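You operate a simulated robot arm through the tools that you are given. There is no shell and no other tool. Be economical: measure what you need, move in short steps, check, and stop when the job is done.

Carry out the task below with a simulated robot arm. There is one attempt and no reset: what you move stays moved.

Task
Press home the teal housing's seal; store the housing in the teal box.
Fine: use the seal press, leave its slide out and shut the lid.
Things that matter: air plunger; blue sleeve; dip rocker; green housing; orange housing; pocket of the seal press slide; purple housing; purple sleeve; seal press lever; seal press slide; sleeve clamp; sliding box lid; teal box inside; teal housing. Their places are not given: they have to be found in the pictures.

It is judged by the outcome, as a careful person would: the job done as asked, and still so three seconds after it is handed in. It fails if anything else is knocked over, pushed out of place, dropped, spilled or broken. A push-on lid holds only when it is set on centred and level and pressed home; a screw cap is set on level and turned clockwise until tight.

Robot
A 7-joint arm with a two-finger parallel gripper, fixed in place. Base frame: the origin is at the foot of the arm, x ahead of it, y to its left, z up; the work surface is at about z = 0. Readings come in cm, degrees, newtons and seconds.
With the tool pointing down near the work surface it reaches from about 24 to 62 cm from the base axis. Its first joint turns from -66.0 to 66.0 degrees. Payload 2.6 kg.
The TCP is the grasp point between the finger pads, 3 cm short of the fingertips. In the tool frame z runs along the fingers and y along their closing line. The gripper opens to 9.4 cm. The fingers are 2.8 cm wide and 1 cm thick; the gripper's body (5 by 9.6 cm) begins 5.5 cm behind the TCP.
Orientation is that of the tool frame in the base frame, as [roll, pitch, yaw] about the fixed x, y, z axes, in that order (R = Rz(yaw) Ry(pitch) Rx(roll)). With the fingers straight down and closing along the base's y, the tool's x points along the base's -x, its y along +y and its z along -z.

Tools
- The arm moves only by the tool drive_tool. Its argument "rows" is a list of rows, each a list of 3 entries, a list of its own where there are three numbers: the turn, a rotation vector about the base's x, y, z in units of 60 degrees (1.0 is 60 degrees), then the shift along the base's x, y, z in units of 200 mm (1.0 is 200 mm), then the gripper command, from -1 (shut) to 1 (fully open), values between in proportion. In form: [[[wx, wy, wz], [tx, ty, tz], hand], ...]. A call has 1 to 8 rows; each row is the pose to reach, as a shift and turn from the pose commanded when the call began. A call with a number of a shift or a turn outside -1 to 1 is refused whole. A row lasts 0.2 s, in which the tool goes at most 5 cm and 8.6 degrees; a call with a longer step from one row to the next is refused whole, and so is a gripper value outside its range. Where a pose cannot be reached the arm comes as near as it can. A force on the tool above 90 N (or 10 N above the force at the start of the call, whichever is more), or a blocked arm, ends the call early, and 0.2 s more pass. The fingers move at their own pace (about 7.2 cm/s each) and stop on an object; they squeeze with about 33 N. The grip force told is the motor's: it shows also when the fingers shut on nothing. Time passes only in rows, and 0.2 s behind the last, so rows that repeat a pose let the fingers close. The reply holds the time, the measured pose of the TCP, the force on the tool along the base axes, the opening and the grip force, in the units named above and with some noise, with the torque about the TCP (base axes, N m) and any sound that the robot's microphone picked up.
- Cameras (640 x 400 px; columns grow to the right, rows downward): "scene" is fixed at [2.19, 41.5, 59.36]; the picture's right is [-0.86, -0.52, 0.00], its down [-0.22, 0.36, -0.91] and it looks along [0.47, -0.78, -0.42] (base axes); focal length 322 px, centre (320, 200). "wrist" rides on the gripper at [7.6, 1.4, -10.2] in the tool frame; the picture's right is [-0.18, 0.98, 0.00], its down [-0.75, -0.14, -0.64] and it looks along [-0.63, -0.12, 0.77] (tool axes); focal length 243 px, centre (320, 200).
- grab_frame(camera): a new picture of that camera. No time passes.
- point_at(camera, pixels): there is no depth. For up to 12 entries [column, row, z] of the newest picture of that camera ("zoom" is the newest enlarged one), the place [x, y] in the base frame at which the ray of that pixel passes the height z, good to about 0.2 cm, but the place of the scene camera against the robot may be out by one fixed shift of up to 1.8 cm in any direction. No time passes.
- zoom(camera, box): a new picture of the part [left, top, right, bottom] of that camera's present view, enlarged. No time passes.
- sign_off(): hands the job in; it is judged then, once.

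Keep the steps short. Do not move on a guess: measure, check each grasp and each placing, and mend mistakes. In all there are 80 turns and 46 pictures (those below and enlarged ones count). Leave the gripper open and the arm clear of the work at the hand-in unless told otherwise, and finish with a single line.

The tools are called after "Request:" as name(argument=value, ...) on one line, values as JSON. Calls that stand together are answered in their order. drive_tool: Moves the arm, as the interface text tells. Its arguments: {"type":"object","properties":{"rows":{"type":"array","items":{"type":"array"}}},"required":["rows"]} The other tools are called the same way: grab_frame (camera) takes a picture; point_at (camera, pixels) gives the place at which the rays of pixels pass given heights; zoom (camera, box) takes an enlarged picture of a part of a camera's view; sign_off () hands the job in.

At the start:

```text
clock: 0.0
position: [30.9, -18.8, 42.33]
orientation: [-179.9, 0.0, -180.0]
force: [0.6, 0.6, -0.3]
moment: [0.02, 0.04, 0.0]
finger_gap: 9.41
grip_force: 0.0
```

scene: 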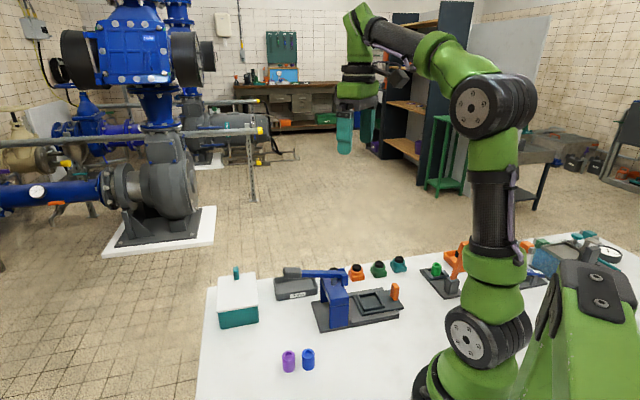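
wrist: 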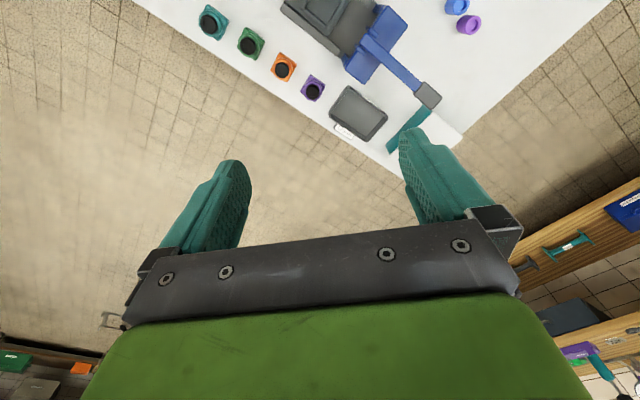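

I see the teal box with a white sliding lid at left, the blue-lever press in the middle, and a row of housings behind it. I'll zoom in on the press and box first.

Request:
zoom(camera="scene", box=[200, 230, 440, 380])

Request:
zoom(camera="scene", box=[400, 220, 640, 370])

Request:
zoom(camera="wrist", box=[180, 0, 500, 200])

```text
2.67 times, centred on (320, 305) of scene
```

zoom: 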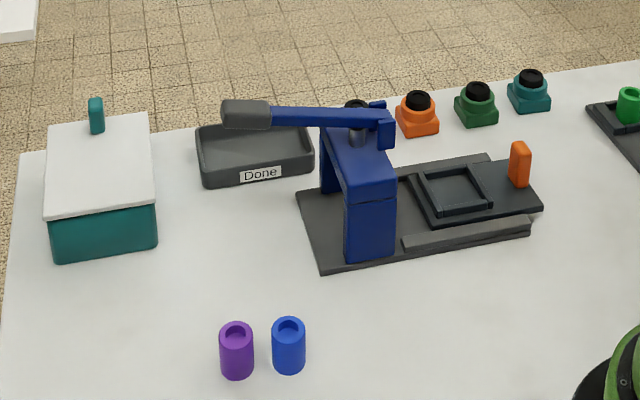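

```text
2.67 times, centred on (520, 295) of scene
```

zoom: 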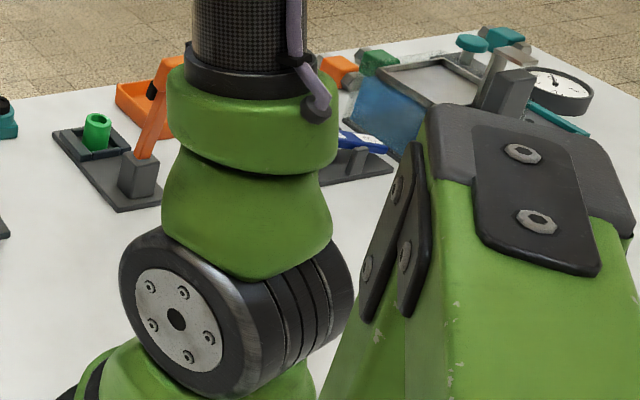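

```text
2.00 times, centred on (340, 100) of wrist
```

zoom: 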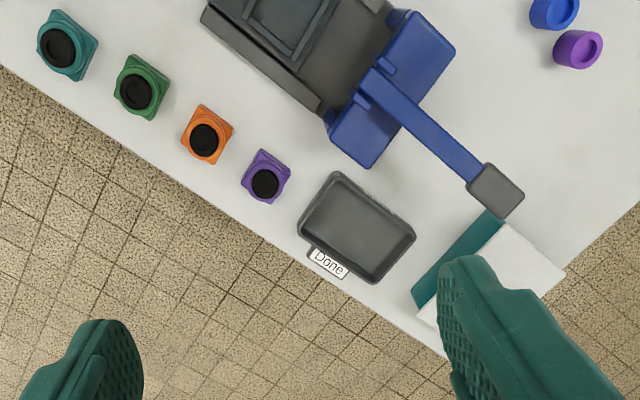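

The wrist view is the calibrated one. I'll measure the housings, box, press and lever from it, plus the same points from the scene camera to find its offset.

Request:
grab_frame(camera="wrist")

Request:
point_at(camera="wrist", pixels=[[210, 22, 4], [250, 45, 4], [283, 70, 4], [313, 90, 4], [458, 5, 5], [469, 25, 5], [428, 95, 12], [376, 50, 12], [305, 10, 2], [425, 105, 9], [330, 85, 0], [385, 120, 0]])

Request:
grab_frame(camera="scene")

Request:
point_at(camera="scene", pixels=[[399, 259, 4], [379, 264, 4], [357, 268, 4], [289, 353, 5], [308, 351, 5], [371, 300, 2], [395, 292, 4], [236, 268, 9], [217, 310, 7], [258, 305, 7], [219, 275, 7], [256, 273, 7]])

```text
40 pictures are left
```

wrist: 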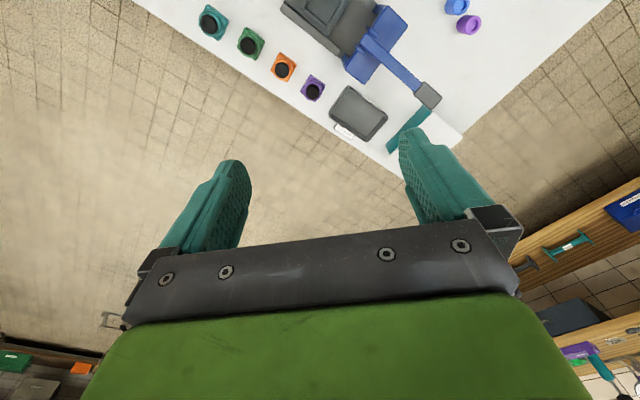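

```text
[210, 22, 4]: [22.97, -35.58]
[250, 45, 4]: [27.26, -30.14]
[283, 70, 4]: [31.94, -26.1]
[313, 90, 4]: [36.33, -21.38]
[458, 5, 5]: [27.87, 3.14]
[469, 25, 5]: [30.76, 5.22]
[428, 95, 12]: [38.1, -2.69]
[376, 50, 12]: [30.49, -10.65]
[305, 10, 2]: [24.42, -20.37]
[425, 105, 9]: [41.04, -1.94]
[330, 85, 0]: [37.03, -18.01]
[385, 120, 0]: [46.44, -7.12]
```

```text
39 pictures are left
```

scene: 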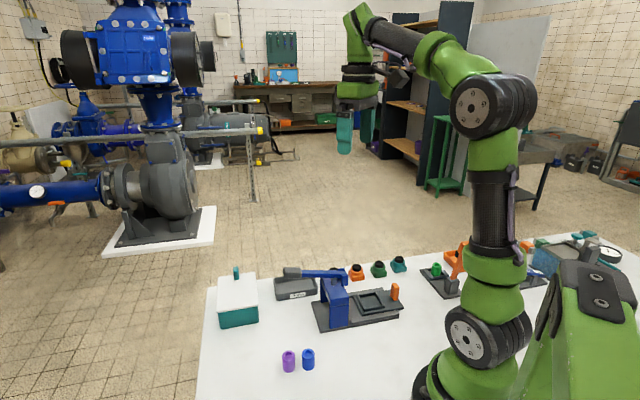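

```text
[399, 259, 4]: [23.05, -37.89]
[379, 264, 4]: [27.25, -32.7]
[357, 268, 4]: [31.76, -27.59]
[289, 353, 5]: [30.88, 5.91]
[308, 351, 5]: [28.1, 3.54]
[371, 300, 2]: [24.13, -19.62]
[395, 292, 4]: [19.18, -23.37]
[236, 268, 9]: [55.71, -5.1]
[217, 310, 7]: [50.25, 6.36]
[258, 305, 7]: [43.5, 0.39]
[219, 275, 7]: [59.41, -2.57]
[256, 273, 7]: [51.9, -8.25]
```

Offset of the scene camera is roughly 0–2 cm in y. Next I'll move high to TCP (28,-4,35) to look at the box and press from the wrist.

Request:
drive_tool(rows=[[[0, 0, 0], [-0.03, 0.15, -0.07], 1], [[0, 0, 0], [-0.06, 0.3, -0.14], 1], [[0, 0, 0], [-0.09, 0.45, -0.22], 1], [[0, 0, 0], [-0.12, 0.6, -0.29], 1], [[0, 0, 0], [-0.145, 0.74, -0.365], 1], [[0, 0, 0], [-0.145, 0.74, -0.365], 1]])

Request:
grab_frame(camera="wrist")

```text
clock: 1.4
position: [27.84, -4.13, 35.03]
orientation: [-179.9, 0.0, -180.0]
force: [-0.2, -0.4, 0.2]
moment: [0.01, -0.02, -0.03]
finger_gap: 9.4
grip_force: 0.1
```

```text
38 pictures are left
```

wrist: 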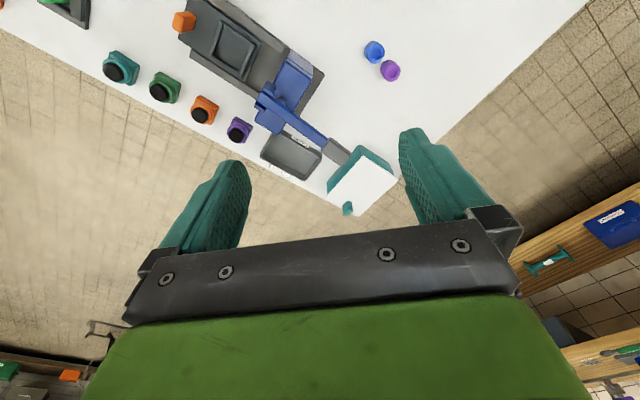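

Request:
zoom(camera="wrist", box=[230, 80, 430, 230])

Request:
zoom(camera="wrist", box=[90, 0, 350, 170])

Request:
zoom(camera="scene", box=[200, 250, 300, 340])

```text
2.67 times, centred on (330, 155) of wrist
```

zoom: 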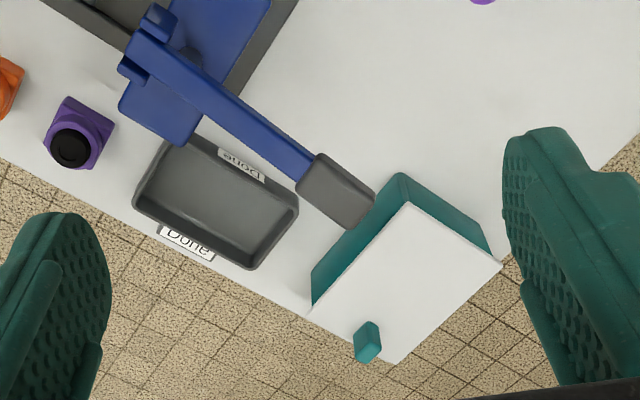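

```text
2.35 times, centred on (220, 85) of wrist
```

zoom: 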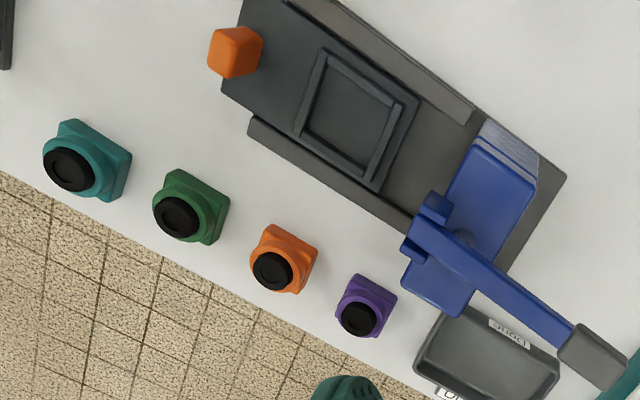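

```text
4.44 times, centred on (250, 295) of scene
```

zoom: 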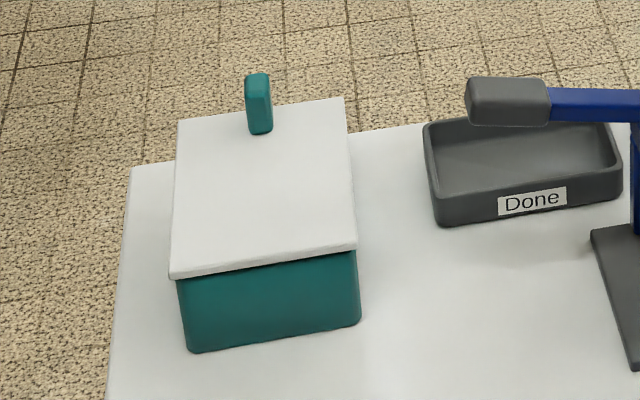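

The press slide is out (pocket clear of the column), the lever is up. I'll move over towards the teal housing with the tool yawed by -50° to see it and the pocket close up.

Request:
drive_tool(rows=[[[0, 0, -0.104], [-0.0625, -0.125, -0.08], 1], [[0, 0, -0.208], [-0.125, -0.25, -0.16], 1], [[0, 0, -0.312], [-0.1875, -0.375, -0.24], 1], [[0, 0, -0.416], [-0.25, -0.5, -0.32], 1], [[0, 0, -0.52], [-0.3125, -0.625, -0.4], 1], [[0, 0, -0.624], [-0.375, -0.75, -0.48], 1], [[0, 0, -0.728], [-0.4375, -0.875, -0.56], 1], [[0, 0, -0.833], [-0.5, -1.0, -0.65], 1]])

Request:
grab_frame(camera="wrist")

```text
clock: 3.2
position: [17.94, -24.1, 22.16]
orientation: [180.0, 0.1, 130.0]
force: [0.2, 0.2, 0.0]
moment: [0.03, 0.01, 0.03]
finger_gap: 9.39
grip_force: 0.0
```

```text
34 pictures are left
```

wrist: 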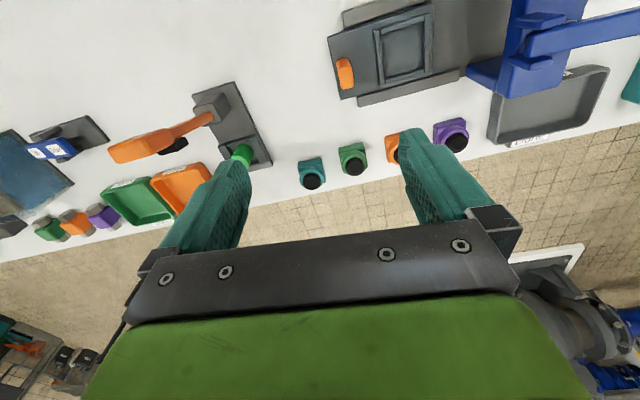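

Request:
zoom(camera="wrist", box=[280, 125, 400, 200])

Request:
zoom(camera="wrist", box=[320, 0, 480, 110])

```text
5.33 times, centred on (340, 162) of wrist
```

zoom: 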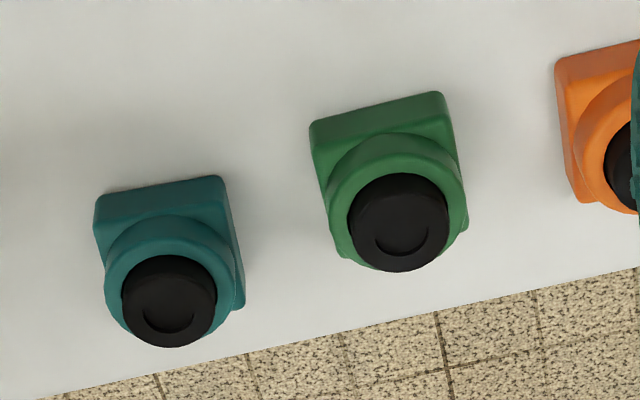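

```text
3.64 times, centred on (400, 55) of wrist
```

zoom: 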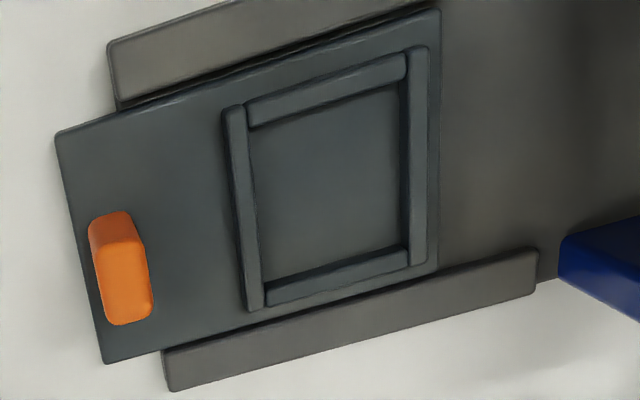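

Clear views. I'll measure pocket inner corners, orange handle and the teal housing's corners.

Request:
point_at(camera="zoom", pixels=[[250, 128, 2.3], [402, 82, 2.3], [263, 292, 2.3], [410, 248, 2.3], [58, 133, 1.5], [105, 362, 1.5], [440, 10, 1.5], [120, 213, 5], [137, 320, 5], [325, 187, 1.5], [108, 40, 1.5], [170, 388, 1.5]])

Request:
point_at(camera="wrist", pixels=[[298.2, 161.6, 2], [321.6, 157.7, 2], [325.6, 181.7, 1], [311.5, 180.7, 5], [311.5, 180.7, 4], [302.8, 179.5, 5], [320.6, 179.5, 5], [298.7, 171, 0], [339, 148, 2], [362.7, 141.8, 2], [354.7, 166, 5]])

```text
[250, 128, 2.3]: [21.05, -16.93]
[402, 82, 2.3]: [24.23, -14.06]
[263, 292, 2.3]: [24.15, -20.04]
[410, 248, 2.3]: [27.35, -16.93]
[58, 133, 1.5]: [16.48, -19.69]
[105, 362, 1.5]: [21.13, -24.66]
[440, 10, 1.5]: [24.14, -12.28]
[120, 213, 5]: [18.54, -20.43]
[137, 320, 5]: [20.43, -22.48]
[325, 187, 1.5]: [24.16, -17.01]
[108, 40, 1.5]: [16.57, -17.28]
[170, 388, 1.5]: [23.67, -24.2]
```

```text
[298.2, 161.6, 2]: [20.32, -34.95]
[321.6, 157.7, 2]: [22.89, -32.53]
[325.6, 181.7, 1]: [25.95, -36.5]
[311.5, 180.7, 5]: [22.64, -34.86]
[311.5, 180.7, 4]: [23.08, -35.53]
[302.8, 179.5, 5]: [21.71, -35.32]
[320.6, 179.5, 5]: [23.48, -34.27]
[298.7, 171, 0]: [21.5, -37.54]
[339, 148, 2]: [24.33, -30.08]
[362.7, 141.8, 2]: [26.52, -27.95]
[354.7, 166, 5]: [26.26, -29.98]
```

Pocket centre ≈ (24.2,-17.0), its axes at ~43°; teal housing ≈ (22.8,-35.0), 3.5 cm square, edges at ~43°. I'll hover at z=12 above the teal housing with the fingers aligned and narrowed to ~5.2 cm, then look.

Request:
drive_tool(rows=[[[0, 0, 0.02], [0.06, -0.14, -0.1], 0.106], [[0, 0, 0.04], [0.12, -0.28, -0.2], 0.106], [[0, 0, 0.055], [0.18, -0.41, -0.35], 0.106], [[0, 0, 0.055], [0.24, -0.55, -0.5], 0.106], [[0, 0, 0.055], [0.24, -0.55, -0.5], 0.106]])

Request:
grab_frame(camera="wrist")

```text
clock: 4.4
position: [22.84, -34.95, 12.08]
orientation: [180.0, 0.1, 133.4]
force: [-0.5, 1.4, 0.1]
moment: [-0.03, -0.02, 0.02]
finger_gap: 5.19
grip_force: 0.0
```

```text
31 pictures are left
```

wrist: 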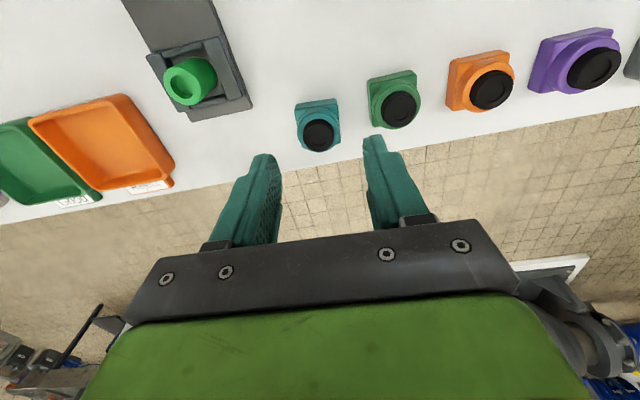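

Request:
zoom(camera="wrist", box=[270, 80, 366, 160])

Request:
point_at(camera="wrist", pixels=[[318, 134, 4], [318, 134, 5], [318, 134, 3.5], [295, 104, 2], [338, 99, 2], [340, 144, 0], [298, 130, 0]])

```text
5.00 times, centred on (318, 120) of wrist
```

zoom: 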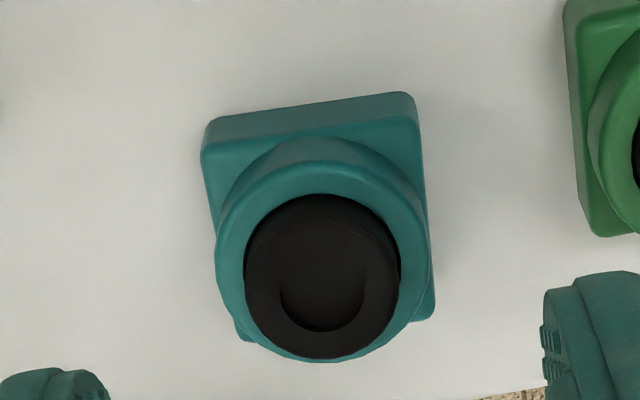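

```text
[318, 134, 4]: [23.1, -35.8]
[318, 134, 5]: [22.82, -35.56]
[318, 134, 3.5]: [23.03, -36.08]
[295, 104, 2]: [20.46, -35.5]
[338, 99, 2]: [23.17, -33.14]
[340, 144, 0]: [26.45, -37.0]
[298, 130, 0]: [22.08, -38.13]
```

Request:
point_at(camera="zoom", pixels=[[209, 121, 0], [407, 92, 0], [202, 150, 1], [418, 119, 1], [434, 316, 1], [243, 340, 0], [322, 283, 3.5], [322, 283, 4.2], [322, 262, 3], [216, 265, 3], [427, 265, 3], [436, 318, 0]])

```text
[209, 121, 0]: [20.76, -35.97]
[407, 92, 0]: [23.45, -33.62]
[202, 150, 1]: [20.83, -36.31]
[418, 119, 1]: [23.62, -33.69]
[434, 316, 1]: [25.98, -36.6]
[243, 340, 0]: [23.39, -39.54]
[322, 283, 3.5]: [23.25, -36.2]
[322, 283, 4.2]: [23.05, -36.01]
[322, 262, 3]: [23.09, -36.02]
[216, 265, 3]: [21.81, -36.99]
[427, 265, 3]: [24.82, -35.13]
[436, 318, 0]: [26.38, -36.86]
```

Corrected for height, the housing's centre is ≈ (23.3,-36.2), with edges at ~43°. I'll shift there and descend to z=7 (tips at 4), then check centring.

Request:
drive_tool(rows=[[[0, 0, 0], [0.0225, -0.06, 0], 0.106], [[0, 0, 0], [0.0225, -0.06, -0.12], 0.106], [[0, 0, 0], [0.0225, -0.06, -0.25], 0.106], [[0, 0, 0], [0.0225, -0.06, -0.25], 0.106]])

Request:
zoom(camera="wrist", box=[220, 90, 420, 240])

```text
clock: 5.4
position: [23.23, -36.16, 7.13]
orientation: [179.9, 0.0, 133.3]
force: [0.4, -0.3, -0.9]
moment: [0.01, 0.0, 0.0]
finger_gap: 5.2
grip_force: 0.0
```

```text
2.67 times, centred on (320, 165) of wrist
```

zoom: 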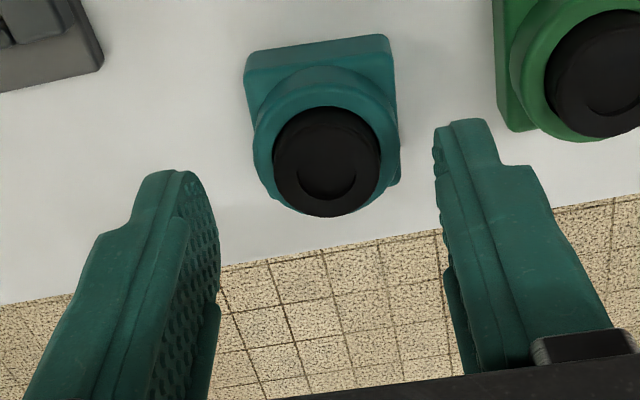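

Request:
point_at(camera="zoom", pixels=[[328, 165, 3.5], [330, 160, 3.5], [247, 55, 0], [385, 38, 0], [247, 85, 1], [396, 66, 1], [399, 180, 0], [510, 130, 0], [497, 85, 1], [275, 198, 0], [255, 130, 2.5], [398, 125, 2.5]])

```text
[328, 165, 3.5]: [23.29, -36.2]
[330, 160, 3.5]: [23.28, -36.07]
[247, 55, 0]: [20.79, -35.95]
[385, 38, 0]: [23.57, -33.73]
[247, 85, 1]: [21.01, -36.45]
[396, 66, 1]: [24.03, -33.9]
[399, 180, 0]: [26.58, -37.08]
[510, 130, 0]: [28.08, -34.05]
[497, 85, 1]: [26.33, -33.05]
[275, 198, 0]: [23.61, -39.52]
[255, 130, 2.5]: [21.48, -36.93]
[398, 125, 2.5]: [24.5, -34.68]
```

Centred (seal at (23.3,-36.15)); the green housing's edge is 4.8 cm along the closing line vs finger outer 3.6. Descend to z=4.0 and close.

Request:
drive_tool(rows=[[[0, 0, 0], [0.004, -0.005, -0.08], 0.106], [[0, 0, 0], [0.004, -0.005, -0.15], 0.106], [[0, 0, 0], [0.004, -0.005, -0.15], 0.106], [[0, 0, 0], [0.004, -0.005, -0.15], -1], [[0, 0, 0], [0.004, -0.005, -0.15], -1], [[0, 0, 0], [0.004, -0.005, -0.15], -1]])

Request:
zoom(camera="wrist", box=[220, 90, 420, 240])

```text
clock: 6.8
position: [23.33, -36.27, 4.18]
orientation: [180.0, 0.0, 133.3]
force: [0.1, -0.3, -1.0]
moment: [0.01, -0.04, 0.02]
finger_gap: 3.75
grip_force: 33.2
```

```text
2.67 times, centred on (320, 165) of wrist
```

zoom: 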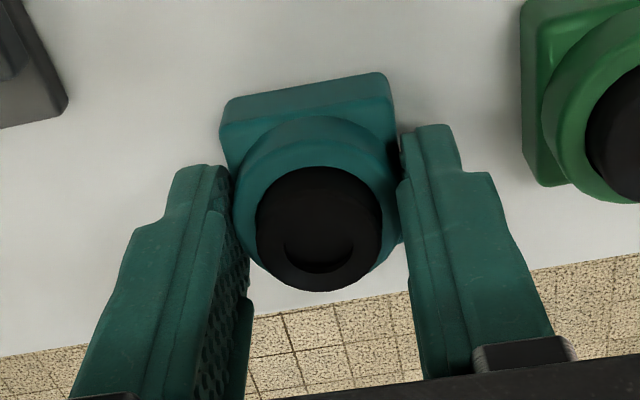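

Gripped: gap 3.75 cm, 33 N. Lift to z=14 and check.

Request:
drive_tool(rows=[[[0, 0, 0], [0, 0, 0.1], -1], [[0, 0, 0], [0, 0, 0.25], -1], [[0, 0, 0], [0, 0, 0.4], -1], [[0, 0, 0], [0, 0, 0.5], -1], [[0, 0, 0], [0, 0, 0.5], -1]])

Request:
zoom(camera="wrist", box=[220, 90, 420, 240])

```text
clock: 8.0
position: [23.25, -36.4, 14.27]
orientation: [-180.0, 0.1, 133.3]
force: [0.3, 0.3, -0.4]
moment: [-0.01, -0.01, 0.01]
finger_gap: 0.0
grip_force: 32.8
```

```text
2.67 times, centred on (320, 165) of wrist
```

zoom: 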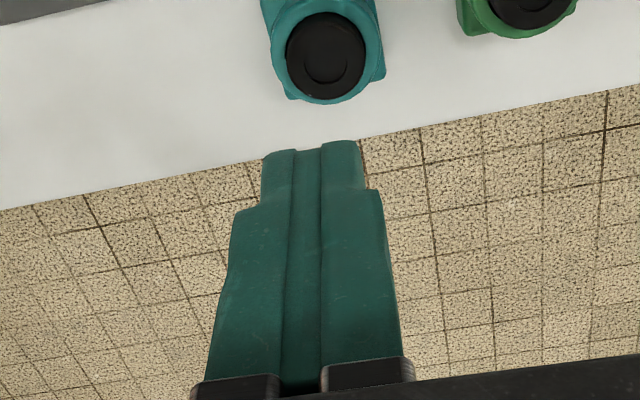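

The housing slipped out (still upright on the table), so I only pinched the rounded edge of its base. I'll open, and re-measure where it stands.

Request:
drive_tool(rows=[[[0, 0, 0], [0, 0.0, -0.1], 0.106], [[0, 0, 0], [0, 0.0, -0.15], 0.106], [[0, 0, 0], [0, 0.0, -0.15], 0.106]])

Request:
zoom(camera="wrist", box=[240, 70, 400, 190])

```text
clock: 8.8
position: [23.26, -36.47, 11.2]
orientation: [-180.0, 0.1, 133.3]
force: [1.3, 0.8, 0.4]
moment: [0.02, 0.01, -0.01]
finger_gap: 5.23
grip_force: 0.0
```

```text
3.33 times, centred on (320, 130) of wrist
```

zoom: 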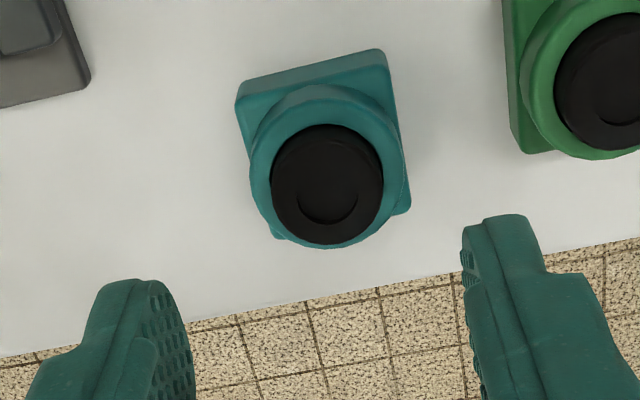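

Request:
point_at(camera="zoom", pixels=[[237, 82, 0], [380, 50, 0], [237, 105, 1], [391, 70, 1], [409, 212, 0], [278, 238, 0], [327, 187, 3.5], [328, 178, 2.8], [249, 180, 2.8], [406, 175, 2.8], [391, 70, 1.3], [237, 105, 1.3]])

```text
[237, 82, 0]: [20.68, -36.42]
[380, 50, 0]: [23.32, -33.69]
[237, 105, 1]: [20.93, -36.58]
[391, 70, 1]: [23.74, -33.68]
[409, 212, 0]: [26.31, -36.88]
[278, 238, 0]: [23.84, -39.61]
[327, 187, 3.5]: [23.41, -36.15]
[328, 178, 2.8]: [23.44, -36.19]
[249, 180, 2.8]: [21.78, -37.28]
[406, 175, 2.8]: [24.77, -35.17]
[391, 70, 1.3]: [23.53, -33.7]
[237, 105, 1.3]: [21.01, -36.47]
```

Housing now at ≈ (23.43,-36.35), edges at 46°, base ~1.3–1.5 cm tall, cylinder ~3.5 cm. I'll grip the cylinder above the base: align yaw +2.5°, descend to z≈4.55 (tips ~1.6), close.

Request:
drive_tool(rows=[[[0, 0, 0.04], [0.005, 0, -0.12], 0.106], [[0, 0, 0.04], [0.005, 0, -0.24], 0.106], [[0, 0, 0.04], [0.005, 0, -0.3225], 0.106], [[0, 0, 0.04], [0.005, 0, -0.3225], 0.106], [[0, 0, 0.04], [0.005, 0, -0.3225], -1], [[0, 0, 0.04], [0.005, 0, -0.3225], -1], [[0, 0, 0.04], [0.005, 0, -0.3225], -1]])

Request:
zoom(camera="wrist", box=[220, 90, 420, 240])

```text
clock: 10.4
position: [23.39, -36.34, 4.57]
orientation: [-180.0, 0.0, 135.7]
force: [-0.4, 0.0, -0.2]
moment: [-0.01, 0.02, 0.01]
finger_gap: 3.73
grip_force: 33.2
```

```text
2.67 times, centred on (320, 165) of wrist
```

zoom: 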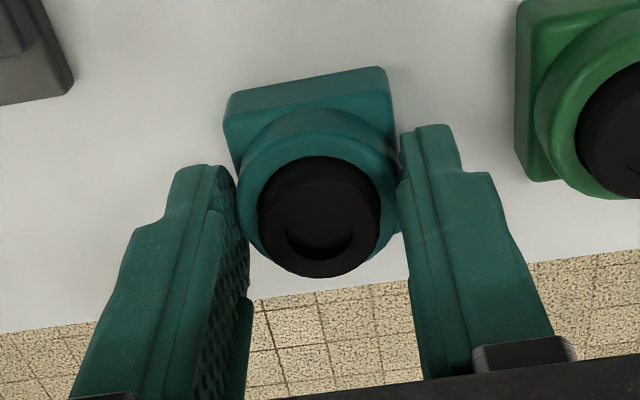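

Gap 3.73 again, 33 N. I'll lift slowly by only 1 cm to test whether it holds.

Request:
drive_tool(rows=[[[0, 0, 0], [0, 0, 0.01], -1], [[0, 0, 0], [0, 0, 0.02], -1], [[0, 0, 0], [0, 0, 0.035], -1], [[0, 0, 0], [0, 0, 0.05], -1], [[0, 0, 0], [0, 0, 0.05], -1]])

```text
clock: 11.6
position: [23.31, -36.36, 5.69]
orientation: [-180.0, 0.0, 135.6]
force: [0.5, -0.5, -1.3]
moment: [-0.02, 0.02, -0.05]
finger_gap: 3.75
grip_force: 33.3
```

Request:
drive_tool(rows=[[[0, 0, 0], [0, 0, 0.02], -1], [[0, 0, 0], [0, 0, 0.05], -1], [[0, 0, 0], [0, 0, 0.08], -1], [[0, 0, 0], [0, 0, 0.12], -1], [[0, 0, 0], [0, 0, 0.15], -1], [[0, 0, 0], [0, 0, 0.15], -1]])

Request:
zoom(camera="wrist", box=[220, 90, 420, 240])

```text
clock: 13.0
position: [23.39, -36.37, 8.74]
orientation: [179.9, 0.1, 135.7]
force: [-0.7, 0.3, -2.1]
moment: [0.0, -0.01, 0.0]
finger_gap: 3.72
grip_force: 33.1
```

```text
2.67 times, centred on (320, 165) of wrist
```

zoom: 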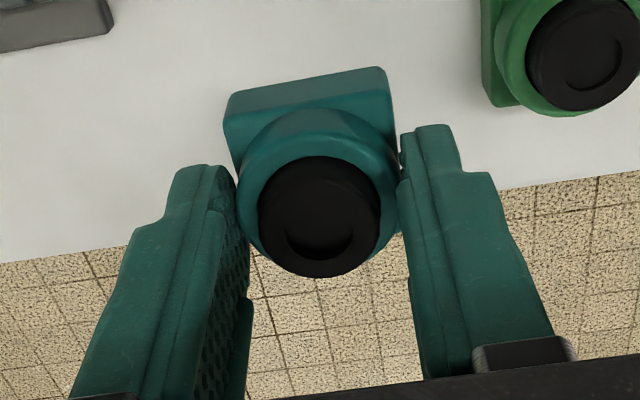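

Held firmly, upright. Now measure its centre relative to the TCP in the hand.

Request:
point_at(camera="zoom", pixels=[[226, 95, 4.2], [385, 68, 4.2], [320, 217, 7.4], [320, 217, 7.7], [320, 205, 6.9], [238, 190, 6.9], [400, 190, 6.9], [224, 120, 5.5], [394, 92, 5.5]])

```text
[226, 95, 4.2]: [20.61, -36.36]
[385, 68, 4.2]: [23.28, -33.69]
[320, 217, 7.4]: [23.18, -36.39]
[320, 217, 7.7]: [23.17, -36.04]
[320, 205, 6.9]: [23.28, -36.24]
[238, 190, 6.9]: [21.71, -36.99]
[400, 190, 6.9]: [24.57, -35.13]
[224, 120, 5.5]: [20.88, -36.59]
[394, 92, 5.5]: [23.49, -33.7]
```

Housing centre ≈ TCP + (-0.1, 0). Now raise and carry it over the pocket at (24.2,-17.0), z=14, then look.

Request:
drive_tool(rows=[[[0, 0, 0], [0, 0, 0.13], -1], [[0, 0, 0], [0, 0.1, 0.27], -1], [[0, 0, 0], [0.01, 0.27, 0.27], -1], [[0, 0, 0], [0.02, 0.45, 0.27], -1], [[0, 0, 0], [0.03, 0.63, 0.27], -1], [[0, 0, 0], [0.04, 0.8, 0.27], -1], [[0, 0, 0], [0.04, 0.965, 0.27], -1], [[0, 0, 0], [0.04, 0.965, 0.27], -1]])

Request:
grab_frame(camera="wrist")

```text
clock: 14.8
position: [24.02, -17.07, 14.0]
orientation: [180.0, 0.0, 135.9]
force: [-0.4, -0.7, -2.2]
moment: [0.02, 0.03, 0.02]
finger_gap: 3.75
grip_force: 32.5
```

```text
23 pictures are left
```

wrist: 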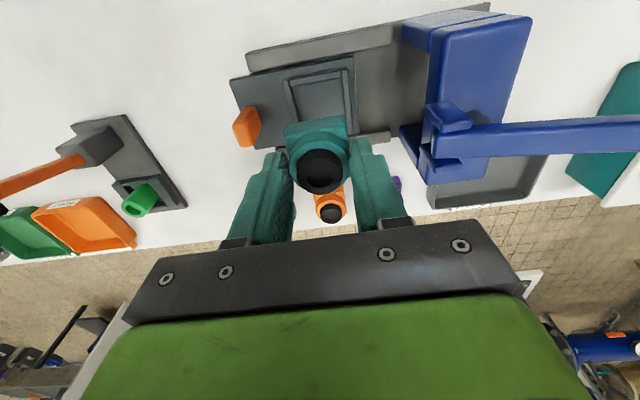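

Request:
zoom(camera="wrist", box=[220, 20, 400, 150])

```text
3.08 times, centred on (310, 85) of wrist
```

zoom: 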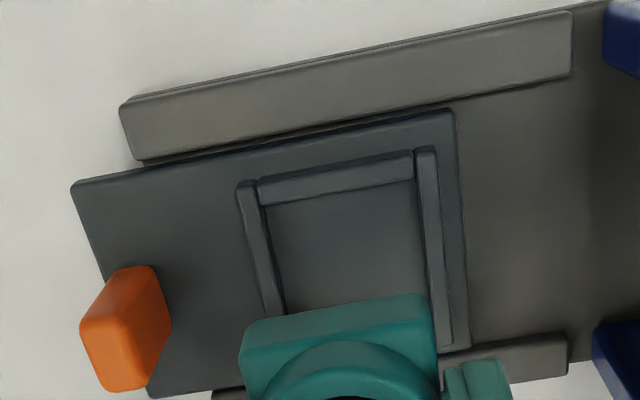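

Request:
point_at(camera="zoom", pixels=[[267, 207, 1.5], [418, 182, 1.5], [285, 315, 1.5], [258, 184, 2.1], [414, 152, 2.1], [437, 150, 2.1], [238, 190, 2.1], [455, 348, 2.1], [73, 186, 1.5], [453, 110, 1.5], [135, 160, 0.8], [468, 350, 1.5]])

```text
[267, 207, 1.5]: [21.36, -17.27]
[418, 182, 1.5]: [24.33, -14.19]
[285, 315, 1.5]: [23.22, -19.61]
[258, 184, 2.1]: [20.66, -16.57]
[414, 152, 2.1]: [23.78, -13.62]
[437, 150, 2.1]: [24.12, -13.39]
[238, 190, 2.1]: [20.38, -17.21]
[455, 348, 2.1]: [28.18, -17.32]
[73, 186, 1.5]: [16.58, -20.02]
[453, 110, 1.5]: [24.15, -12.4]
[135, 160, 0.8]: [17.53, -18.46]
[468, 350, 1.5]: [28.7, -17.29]
```

Pocket axes are at 45° (matching the grip), centre ≈ (24.4,-17.1). I'll lower so the housing's bottom is ~0.8 cm above the rim (TCP z 7.5), and compare edges.

Request:
drive_tool(rows=[[[0, 0, 0], [0.015, 0, -0.1], -1], [[0, 0, 0], [0.015, 0, -0.22], -1], [[0, 0, 0], [0.015, 0, -0.325], -1], [[0, 0, 0], [0.015, 0, -0.325], -1]])

Request:
zoom(camera="wrist", box=[230, 80, 410, 200])

```text
clock: 15.8
position: [24.59, -17.04, 7.6]
orientation: [179.9, -0.1, 135.7]
force: [-0.6, -0.1, -2.6]
moment: [-0.01, -0.02, -0.04]
finger_gap: 3.76
grip_force: 32.8
```

```text
3.33 times, centred on (320, 140) of wrist
```

zoom: 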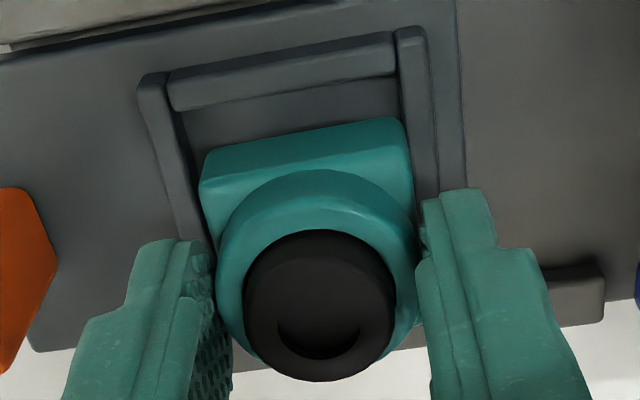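

Request:
point_at(camera="zoom", pixels=[[203, 155, 3.03], [400, 118, 3.03], [172, 85, 2.1], [396, 45, 2.1], [173, 110, 2.1], [397, 73, 2.1], [207, 240, 2.1], [420, 195, 2.1], [190, 118, 1.5], [398, 80, 1.5], [212, 230, 1.5], [412, 150, 1.5]])

```text
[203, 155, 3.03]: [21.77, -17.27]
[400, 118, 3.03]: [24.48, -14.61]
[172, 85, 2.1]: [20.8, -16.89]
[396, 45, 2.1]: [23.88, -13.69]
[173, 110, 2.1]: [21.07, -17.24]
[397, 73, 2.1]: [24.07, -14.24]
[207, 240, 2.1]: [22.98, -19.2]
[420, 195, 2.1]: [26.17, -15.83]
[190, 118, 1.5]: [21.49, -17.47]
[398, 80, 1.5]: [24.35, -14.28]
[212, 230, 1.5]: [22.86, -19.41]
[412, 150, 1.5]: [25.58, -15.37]
```

Comparing edges, the housing needs about 0.19 cm in -x. Apply this and lower slowly toward the floor (TCP ≈ 6.1), watching force.

Request:
drive_tool(rows=[[[0, 0, 0], [-0.0095, 0.001, 0], -1], [[0, 0, 0], [-0.0095, 0.001, -0.02], -1], [[0, 0, 0], [-0.0095, 0.001, -0.035], -1], [[0, 0, 0], [-0.0095, 0.001, -0.05], -1], [[0, 0, 0], [-0.0095, 0.001, -0.06], -1], [[0, 0, 0], [-0.0095, 0.001, -0.068], -1], [[0, 0, 0], [-0.0095, 0.001, -0.068], -1]])

Request:
zoom(camera="wrist", box=[230, 80, 410, 200])

```text
clock: 17.4
position: [24.45, -16.98, 6.14]
orientation: [180.0, 0.1, 135.8]
force: [-2.0, 3.2, 23.8]
moment: [0.12, 0.05, -0.05]
finger_gap: 3.78
grip_force: 32.9
```

```text
3.33 times, centred on (320, 140) of wrist
```

zoom: 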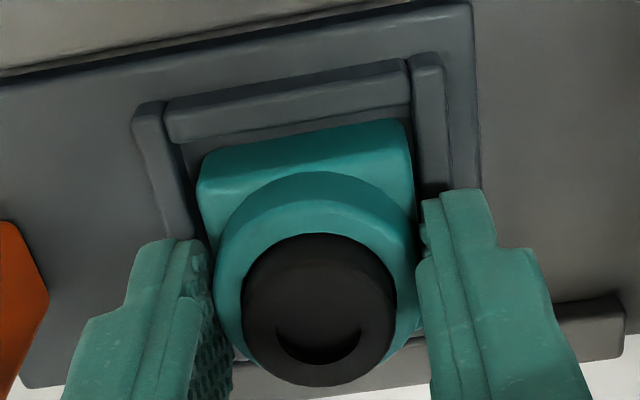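

Request:
point_at(camera="zoom", pixels=[[203, 155, 1.57], [400, 120, 1.57], [175, 141, 2.1], [408, 104, 2.1], [175, 141, 1.8], [408, 104, 1.8], [165, 100, 2.1], [405, 60, 2.1], [195, 237, 2.1], [425, 190, 2.1], [163, 110, 2.1], [412, 75, 2.1]])

```text
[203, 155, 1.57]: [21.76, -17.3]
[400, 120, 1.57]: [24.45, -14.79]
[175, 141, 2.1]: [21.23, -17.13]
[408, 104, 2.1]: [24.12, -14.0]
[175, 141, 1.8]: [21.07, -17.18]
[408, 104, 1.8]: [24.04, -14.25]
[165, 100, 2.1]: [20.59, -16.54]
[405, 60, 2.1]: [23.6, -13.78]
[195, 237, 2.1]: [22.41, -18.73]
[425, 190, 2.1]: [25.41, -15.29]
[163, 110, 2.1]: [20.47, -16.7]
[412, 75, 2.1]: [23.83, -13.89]
```

Contact at 24 N; the near-side gap looks larger (~0.6 cm) than the far side. I'll ease up slightly, nudge 0.25 cm toward the near side, and lower again to make sure it's seated in the pocket, not on the far rim.

Request:
drive_tool(rows=[[[0, 0, 0], [0, 0, 0.01], -1], [[0, 0, 0], [-0.005, 0.005, 0.01], -1], [[0, 0, 0], [-0.009, 0.009, 0.01], -1], [[0, 0, 0], [-0.009, 0.009, 0.003], -1], [[0, 0, 0], [-0.009, 0.009, -0.005], -1], [[0, 0, 0], [-0.009, 0.009, -0.005], -1]])

Request:
zoom(camera="scene", box=[310, 250, 420, 330])

```text
clock: 18.8
position: [24.02, -16.88, 6.19]
orientation: [180.0, 0.1, 135.8]
force: [-4.7, 4.4, 22.4]
moment: [0.13, 0.17, -0.04]
finger_gap: 3.76
grip_force: 32.7
```

```text
5.00 times, centred on (365, 290) of scene
```

zoom: 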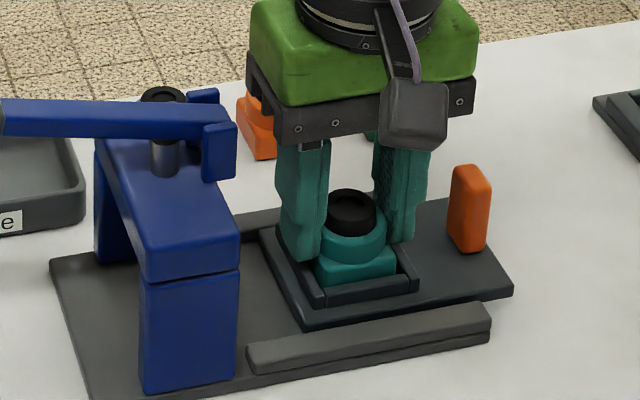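

The scene view shows the housing's base down inside the pocket, behind the rim. Release by opening to 5.2 cm, raise straight, and look.

Request:
drive_tool(rows=[[[0, 0, 0], [0, 0, 0.01], -1], [[0, 0, 0], [0, 0, 0.01], 0.106], [[0, 0, 0], [0, 0, 0.01], 0.106], [[0, 0, 0], [0, 0, 0.1], 0.106], [[0, 0, 0], [0, 0, 0.3], 0.106], [[0, 0, 0], [0, 0, 0.4], 0.106], [[0, 0, 0], [0, 0, 0.4], 0.106]])

Request:
zoom(camera="wrist", box=[200, 20, 440, 170])

```text
clock: 20.4
position: [24.01, -16.83, 14.12]
orientation: [-180.0, 0.0, 135.7]
force: [0.9, 0.1, -0.9]
moment: [-0.01, 0.01, 0.01]
finger_gap: 5.21
grip_force: 0.0
```

```text
2.67 times, centred on (320, 95) of wrist
```

zoom: 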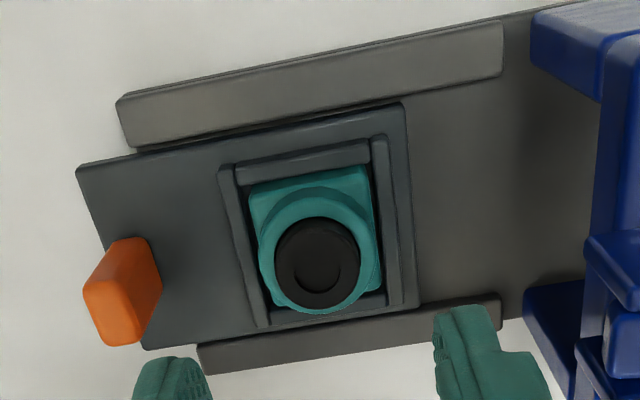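

Seated well in the pocket. Next, the slide's orange handle: I measure it so I can grip it across its width (closing along v) and push the slide in. Measuring handle top and base.

Request:
point_at(camera="zoom", pixels=[[118, 240, 1.5], [152, 238, 1.5], [150, 238, 4.5], [162, 285, 4.5], [140, 340, 4.5], [100, 345, 4.5], [84, 292, 4.5], [118, 240, 4.5], [161, 290, 1.5], [535, 300, 1.5], [588, 235, 9], [600, 310, 9]])

```text
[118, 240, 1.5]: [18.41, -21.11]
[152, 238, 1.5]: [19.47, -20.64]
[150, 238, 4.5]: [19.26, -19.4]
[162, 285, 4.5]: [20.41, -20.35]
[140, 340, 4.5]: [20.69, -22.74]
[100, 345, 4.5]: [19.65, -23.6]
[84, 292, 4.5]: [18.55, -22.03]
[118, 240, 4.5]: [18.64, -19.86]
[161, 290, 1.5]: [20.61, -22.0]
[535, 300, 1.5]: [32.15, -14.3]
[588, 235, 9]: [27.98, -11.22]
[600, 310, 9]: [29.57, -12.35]
```

Handle ≈ (19.5,-21.6), ~1.1 thick (along slide) × ~2 wide, top z≈5.9. I'll turn the tool +90° (so the gripper body clears the press column) while moving over it at z=14.

Request:
drive_tool(rows=[[[0, 0, 0.14], [-0.02, -0.02, 0], 0.106], [[0, 0, 0.28], [-0.04, -0.04, 0], 0.106], [[0, 0, 0.42], [-0.06, -0.06, 0], 0.106], [[0, 0, 0.56], [-0.08, -0.08, 0], 0.106], [[0, 0, 0.7], [-0.1, -0.1, 0], 0.106], [[0, 0, 0.84], [-0.12, -0.12, 0], 0.106], [[0, 0, 0.98], [-0.14, -0.14, 0], 0.106]])

Request:
drive_tool(rows=[[[0, 0, 0.13], [-0.03, -0.03, 0], 0.106], [[0, 0, 0.26], [-0.06, -0.06, 0], 0.106], [[0, 0, 0.39], [-0.08, -0.09, 0], 0.106], [[0, 0, 0.51], [-0.093, -0.1, 0], 0.106], [[0, 0, 0.51], [-0.093, -0.1, 0], 0.106]])

Request:
zoom(camera="wrist", box=[200, 20, 440, 170])

```text
clock: 22.0
position: [21.18, -19.57, 14.17]
orientation: [180.0, 0.1, -165.4]
force: [0.0, -0.2, 1.0]
moment: [0.01, 0.01, -0.02]
finger_gap: 5.21
grip_force: 0.2
```

```text
clock: 23.2
position: [19.41, -21.7, 14.03]
orientation: [180.0, 0.0, -134.8]
force: [0.3, 0.4, 0.4]
moment: [-0.04, 0.01, 0.01]
finger_gap: 5.21
grip_force: 0.0
```

```text
2.67 times, centred on (320, 95) of wrist
```

zoom: 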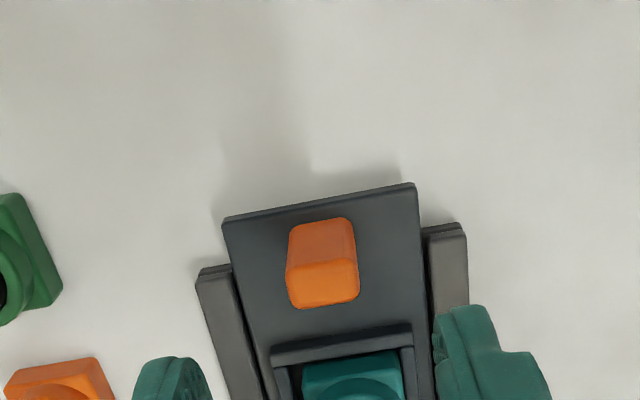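

Request:
point_at(camera="zoom", pixels=[[290, 232, 1.5], [347, 219, 1.5], [287, 270, 5.5], [357, 259, 5.5], [358, 296, 5.5], [292, 307, 5.5], [222, 218, 1.5], [413, 184, 1.5]])

```text
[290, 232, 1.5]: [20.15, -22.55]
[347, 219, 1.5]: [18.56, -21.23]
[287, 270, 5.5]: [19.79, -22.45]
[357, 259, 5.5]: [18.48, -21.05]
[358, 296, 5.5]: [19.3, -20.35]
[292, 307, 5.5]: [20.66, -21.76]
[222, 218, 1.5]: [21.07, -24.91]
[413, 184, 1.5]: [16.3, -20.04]
```

Handle centre ≈ (19.56,-21.4), as expected. Descend to z≈5.2 and close on it.

Request:
drive_tool(rows=[[[0, 0, 0], [0.003, 0.01, -0.15], 0.106], [[0, 0, 0], [0.003, 0.01, -0.3], 0.106], [[0, 0, 0], [0.003, 0.01, -0.4], 0.106], [[0, 0, 0], [0.003, 0.01, -0.44], 0.106], [[0, 0, 0], [0.003, 0.01, -0.44], -1], [[0, 0, 0], [0.003, 0.01, -0.44], -1], [[0, 0, 0], [0.003, 0.01, -0.44], -1], [[0, 0, 0], [0.003, 0.01, -0.44], -1]])

```text
clock: 25.0
position: [19.48, -21.52, 5.28]
orientation: [-180.0, 0.0, -134.8]
force: [14.8, -15.4, -23.6]
moment: [0.63, 0.37, -0.35]
finger_gap: 2.17
grip_force: 45.4
```

Gripped (gap 2.17), with a ~21 N side load in +v from off-centre grip; I'll relax by yielding 0.1 cm in +v and slightly down.

Request:
drive_tool(rows=[[[0, 0, 0], [0.004, -0.004, -0.003], -1], [[0, 0, 0], [0.004, -0.004, -0.006], -1], [[0, 0, 0], [0.004, -0.004, -0.006], -1]])

```text
clock: 25.8
position: [19.46, -21.58, 5.18]
orientation: [180.0, 0.0, -135.0]
force: [-5.7, 5.7, 32.9]
moment: [-0.02, -0.08, 0.04]
finger_gap: 2.19
grip_force: 45.3
```

Request:
drive_tool(rows=[[[0, 0, 0], [-0.001, 0.001, 0.003], -1], [[0, 0, 0], [-0.001, 0.001, 0.0035], -1]])

```text
clock: 26.4
position: [19.57, -21.41, 5.29]
orientation: [179.9, 0.0, -134.9]
force: [-0.6, 0.7, 15.0]
moment: [0.77, -0.8, -0.3]
finger_gap: 2.17
grip_force: 45.0
```

Loads are now small. Push the slide in along (+0.707,+0.707), 3 cm first.

Request:
drive_tool(rows=[[[0, 0, 0], [0.01, 0.01, 0], -1], [[0, 0, 0], [0.03, 0.03, 0], -1], [[0, 0, 0], [0.05, 0.05, 0], -1], [[0, 0, 0], [0.07, 0.07, 0], -1], [[0, 0, 0], [0.09, 0.09, 0], -1], [[0, 0, 0], [0.11, 0.11, 0], -1]])

```text
clock: 27.8
position: [21.72, -19.32, 5.29]
orientation: [179.9, 0.0, -134.9]
force: [-4.6, 3.7, 22.8]
moment: [-0.42, 0.37, -0.18]
finger_gap: 2.19
grip_force: 45.1
```

Request:
drive_tool(rows=[[[0, 0, 0], [0.025, 0.025, 0], -1], [[0, 0, 0], [0.05, 0.05, 0], -1], [[0, 0, 0], [0.075, 0.075, 0], -1], [[0, 0, 0], [0.1, 0.1, 0], -1], [[0, 0, 0], [0.12, 0.12, 0], -1], [[0, 0, 0], [0.14, 0.14, 0], -1], [[0, 0, 0], [0.16, 0.16, 0], -1]])

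Request:
zoom(camera="scene", box=[290, 240, 410, 335])

```text
clock: 29.4
position: [25.02, -16.17, 5.33]
orientation: [179.9, -0.1, -134.9]
force: [-5.7, 4.3, 10.3]
moment: [0.03, -0.95, -0.2]
finger_gap: 2.2
grip_force: 44.7
```

```text
4.21 times, centred on (350, 288) of scene
```

zoom: 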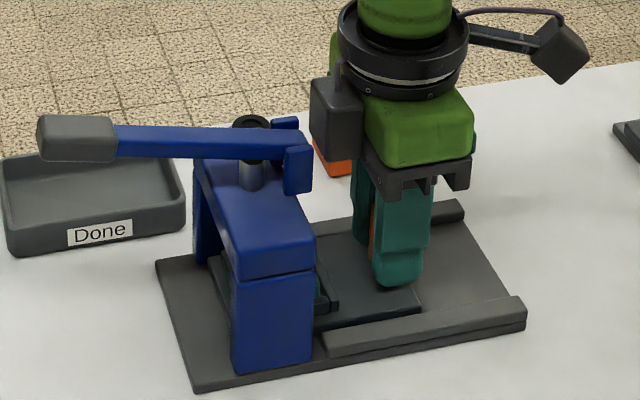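

Travel so far is 7.7 cm; the housing is almost beneath the arch. Continue in small steps until the stop.

Request:
drive_tool(rows=[[[0, 0, 0], [0.01, 0.01, 0], -1], [[0, 0, 0], [0.02, 0.02, 0], -1], [[0, 0, 0], [0.03, 0.03, 0], -1], [[0, 0, 0], [0.04, 0.04, 0], -1], [[0, 0, 0], [0.05, 0.05, 0], -1], [[0, 0, 0], [0.06, 0.06, 0], -1]])

```text
clock: 30.6
position: [25.38, -15.7, 5.18]
orientation: [179.9, -0.5, -135.4]
force: [-10.4, -5.2, 5.3]
moment: [1.01, -2.05, 0.46]
finger_gap: 2.17
grip_force: 44.8
stopped in row 5: the force on the tool passed its limit at 96 N (the readings are from after the stop); the commanded pose is now the measured one
```

Stopped at 8.15 cm travel. I'll look to see whether it's the slide's end stop or something touching.

Request:
zoom(camera="wrist", box=[160, 60, 480, 260])

Request:
zoom(camera="scene", box=[300, 240, 400, 335])

```text
2.00 times, centred on (320, 160) of wrist
```

zoom: 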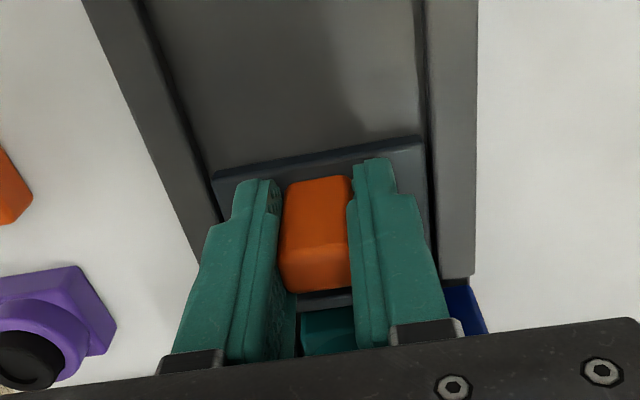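

```text
4.21 times, centred on (350, 288) of scene
```

zoom: 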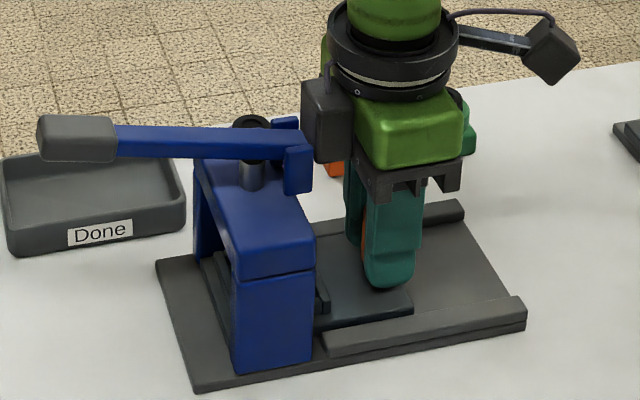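

The dark block on the gripper's press side is touching the lever end (moment consistent with a high contact), so it's not the slide stop. I'll let go, back off 1.3 cm along the slide, and regrip only the rear part of the handle, so the body stays clear of the lever.

Request:
drive_tool(rows=[[[0, 0, 0], [-0.004, -0.004, 0], -1], [[0, 0, 0], [-0.006, -0.006, 0.002], 0], [[0, 0, 0], [-0.006, -0.006, 0.004], 0], [[0, 0, 0.007], [-0.03, -0.03, 0.006], 0], [[0, 0, 0.007], [-0.05, -0.05, 0.006], 0], [[0, 0, 0.007], [-0.05, -0.05, 0.006], -1], [[0, 0, 0.007], [-0.05, -0.05, 0.006], -1], [[0, 0, 0.007], [-0.05, -0.05, 0.006], -1]])

```text
clock: 32.4
position: [24.39, -16.73, 5.29]
orientation: [179.8, -0.5, -134.9]
force: [-0.3, 0.3, -0.9]
moment: [0.05, -0.1, 0.04]
finger_gap: 2.6
grip_force: 45.3
```

Gap reads 2.6, unlike 2.17; check the picture.

Request:
zoom(camera="wrist", box=[220, 90, 420, 240])

```text
2.67 times, centred on (320, 165) of wrist
```

zoom: 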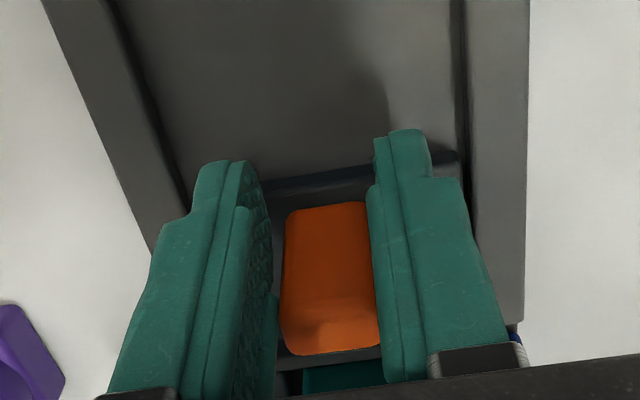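

Request:
drive_tool(rows=[[[0, 0, 0], [0, 0, 0], -1], [[0, 0, 0], [0, 0, 0], -1]])

```text
clock: 33.0
position: [24.26, -16.64, 5.36]
orientation: [179.9, -0.5, -134.9]
force: [-0.4, -0.2, -1.4]
moment: [-0.01, -0.02, -0.02]
finger_gap: 2.59
grip_force: 44.9
```

The fingers hold the handle's rear edge at 2.6 cm with 45 N. Test by pushing in gently.

Request:
drive_tool(rows=[[[0, 0, 0], [0.007, 0.007, 0], -1], [[0, 0, 0], [0.014, 0.014, 0], -1], [[0, 0, 0], [0.021, 0.021, 0], -1], [[0, 0, 0], [0.028, 0.028, 0], -1], [[0, 0, 0], [0.035, 0.035, 0], -1], [[0, 0, 0], [0.042, 0.042, 0], -1]])

Request:
zoom(camera="scene", box=[300, 240, 400, 335])

```text
clock: 34.4
position: [25.21, -15.81, 5.28]
orientation: [179.9, -0.5, -135.0]
force: [0.8, -3.6, -14.6]
moment: [-0.09, -0.04, -0.08]
finger_gap: 2.59
grip_force: 44.7
```

```text
4.21 times, centred on (350, 288) of scene
```

zoom: 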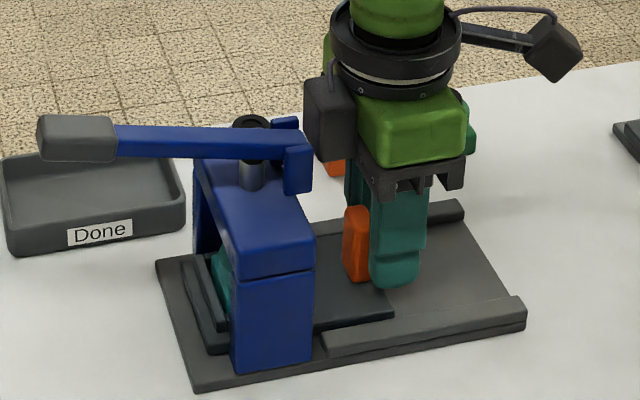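

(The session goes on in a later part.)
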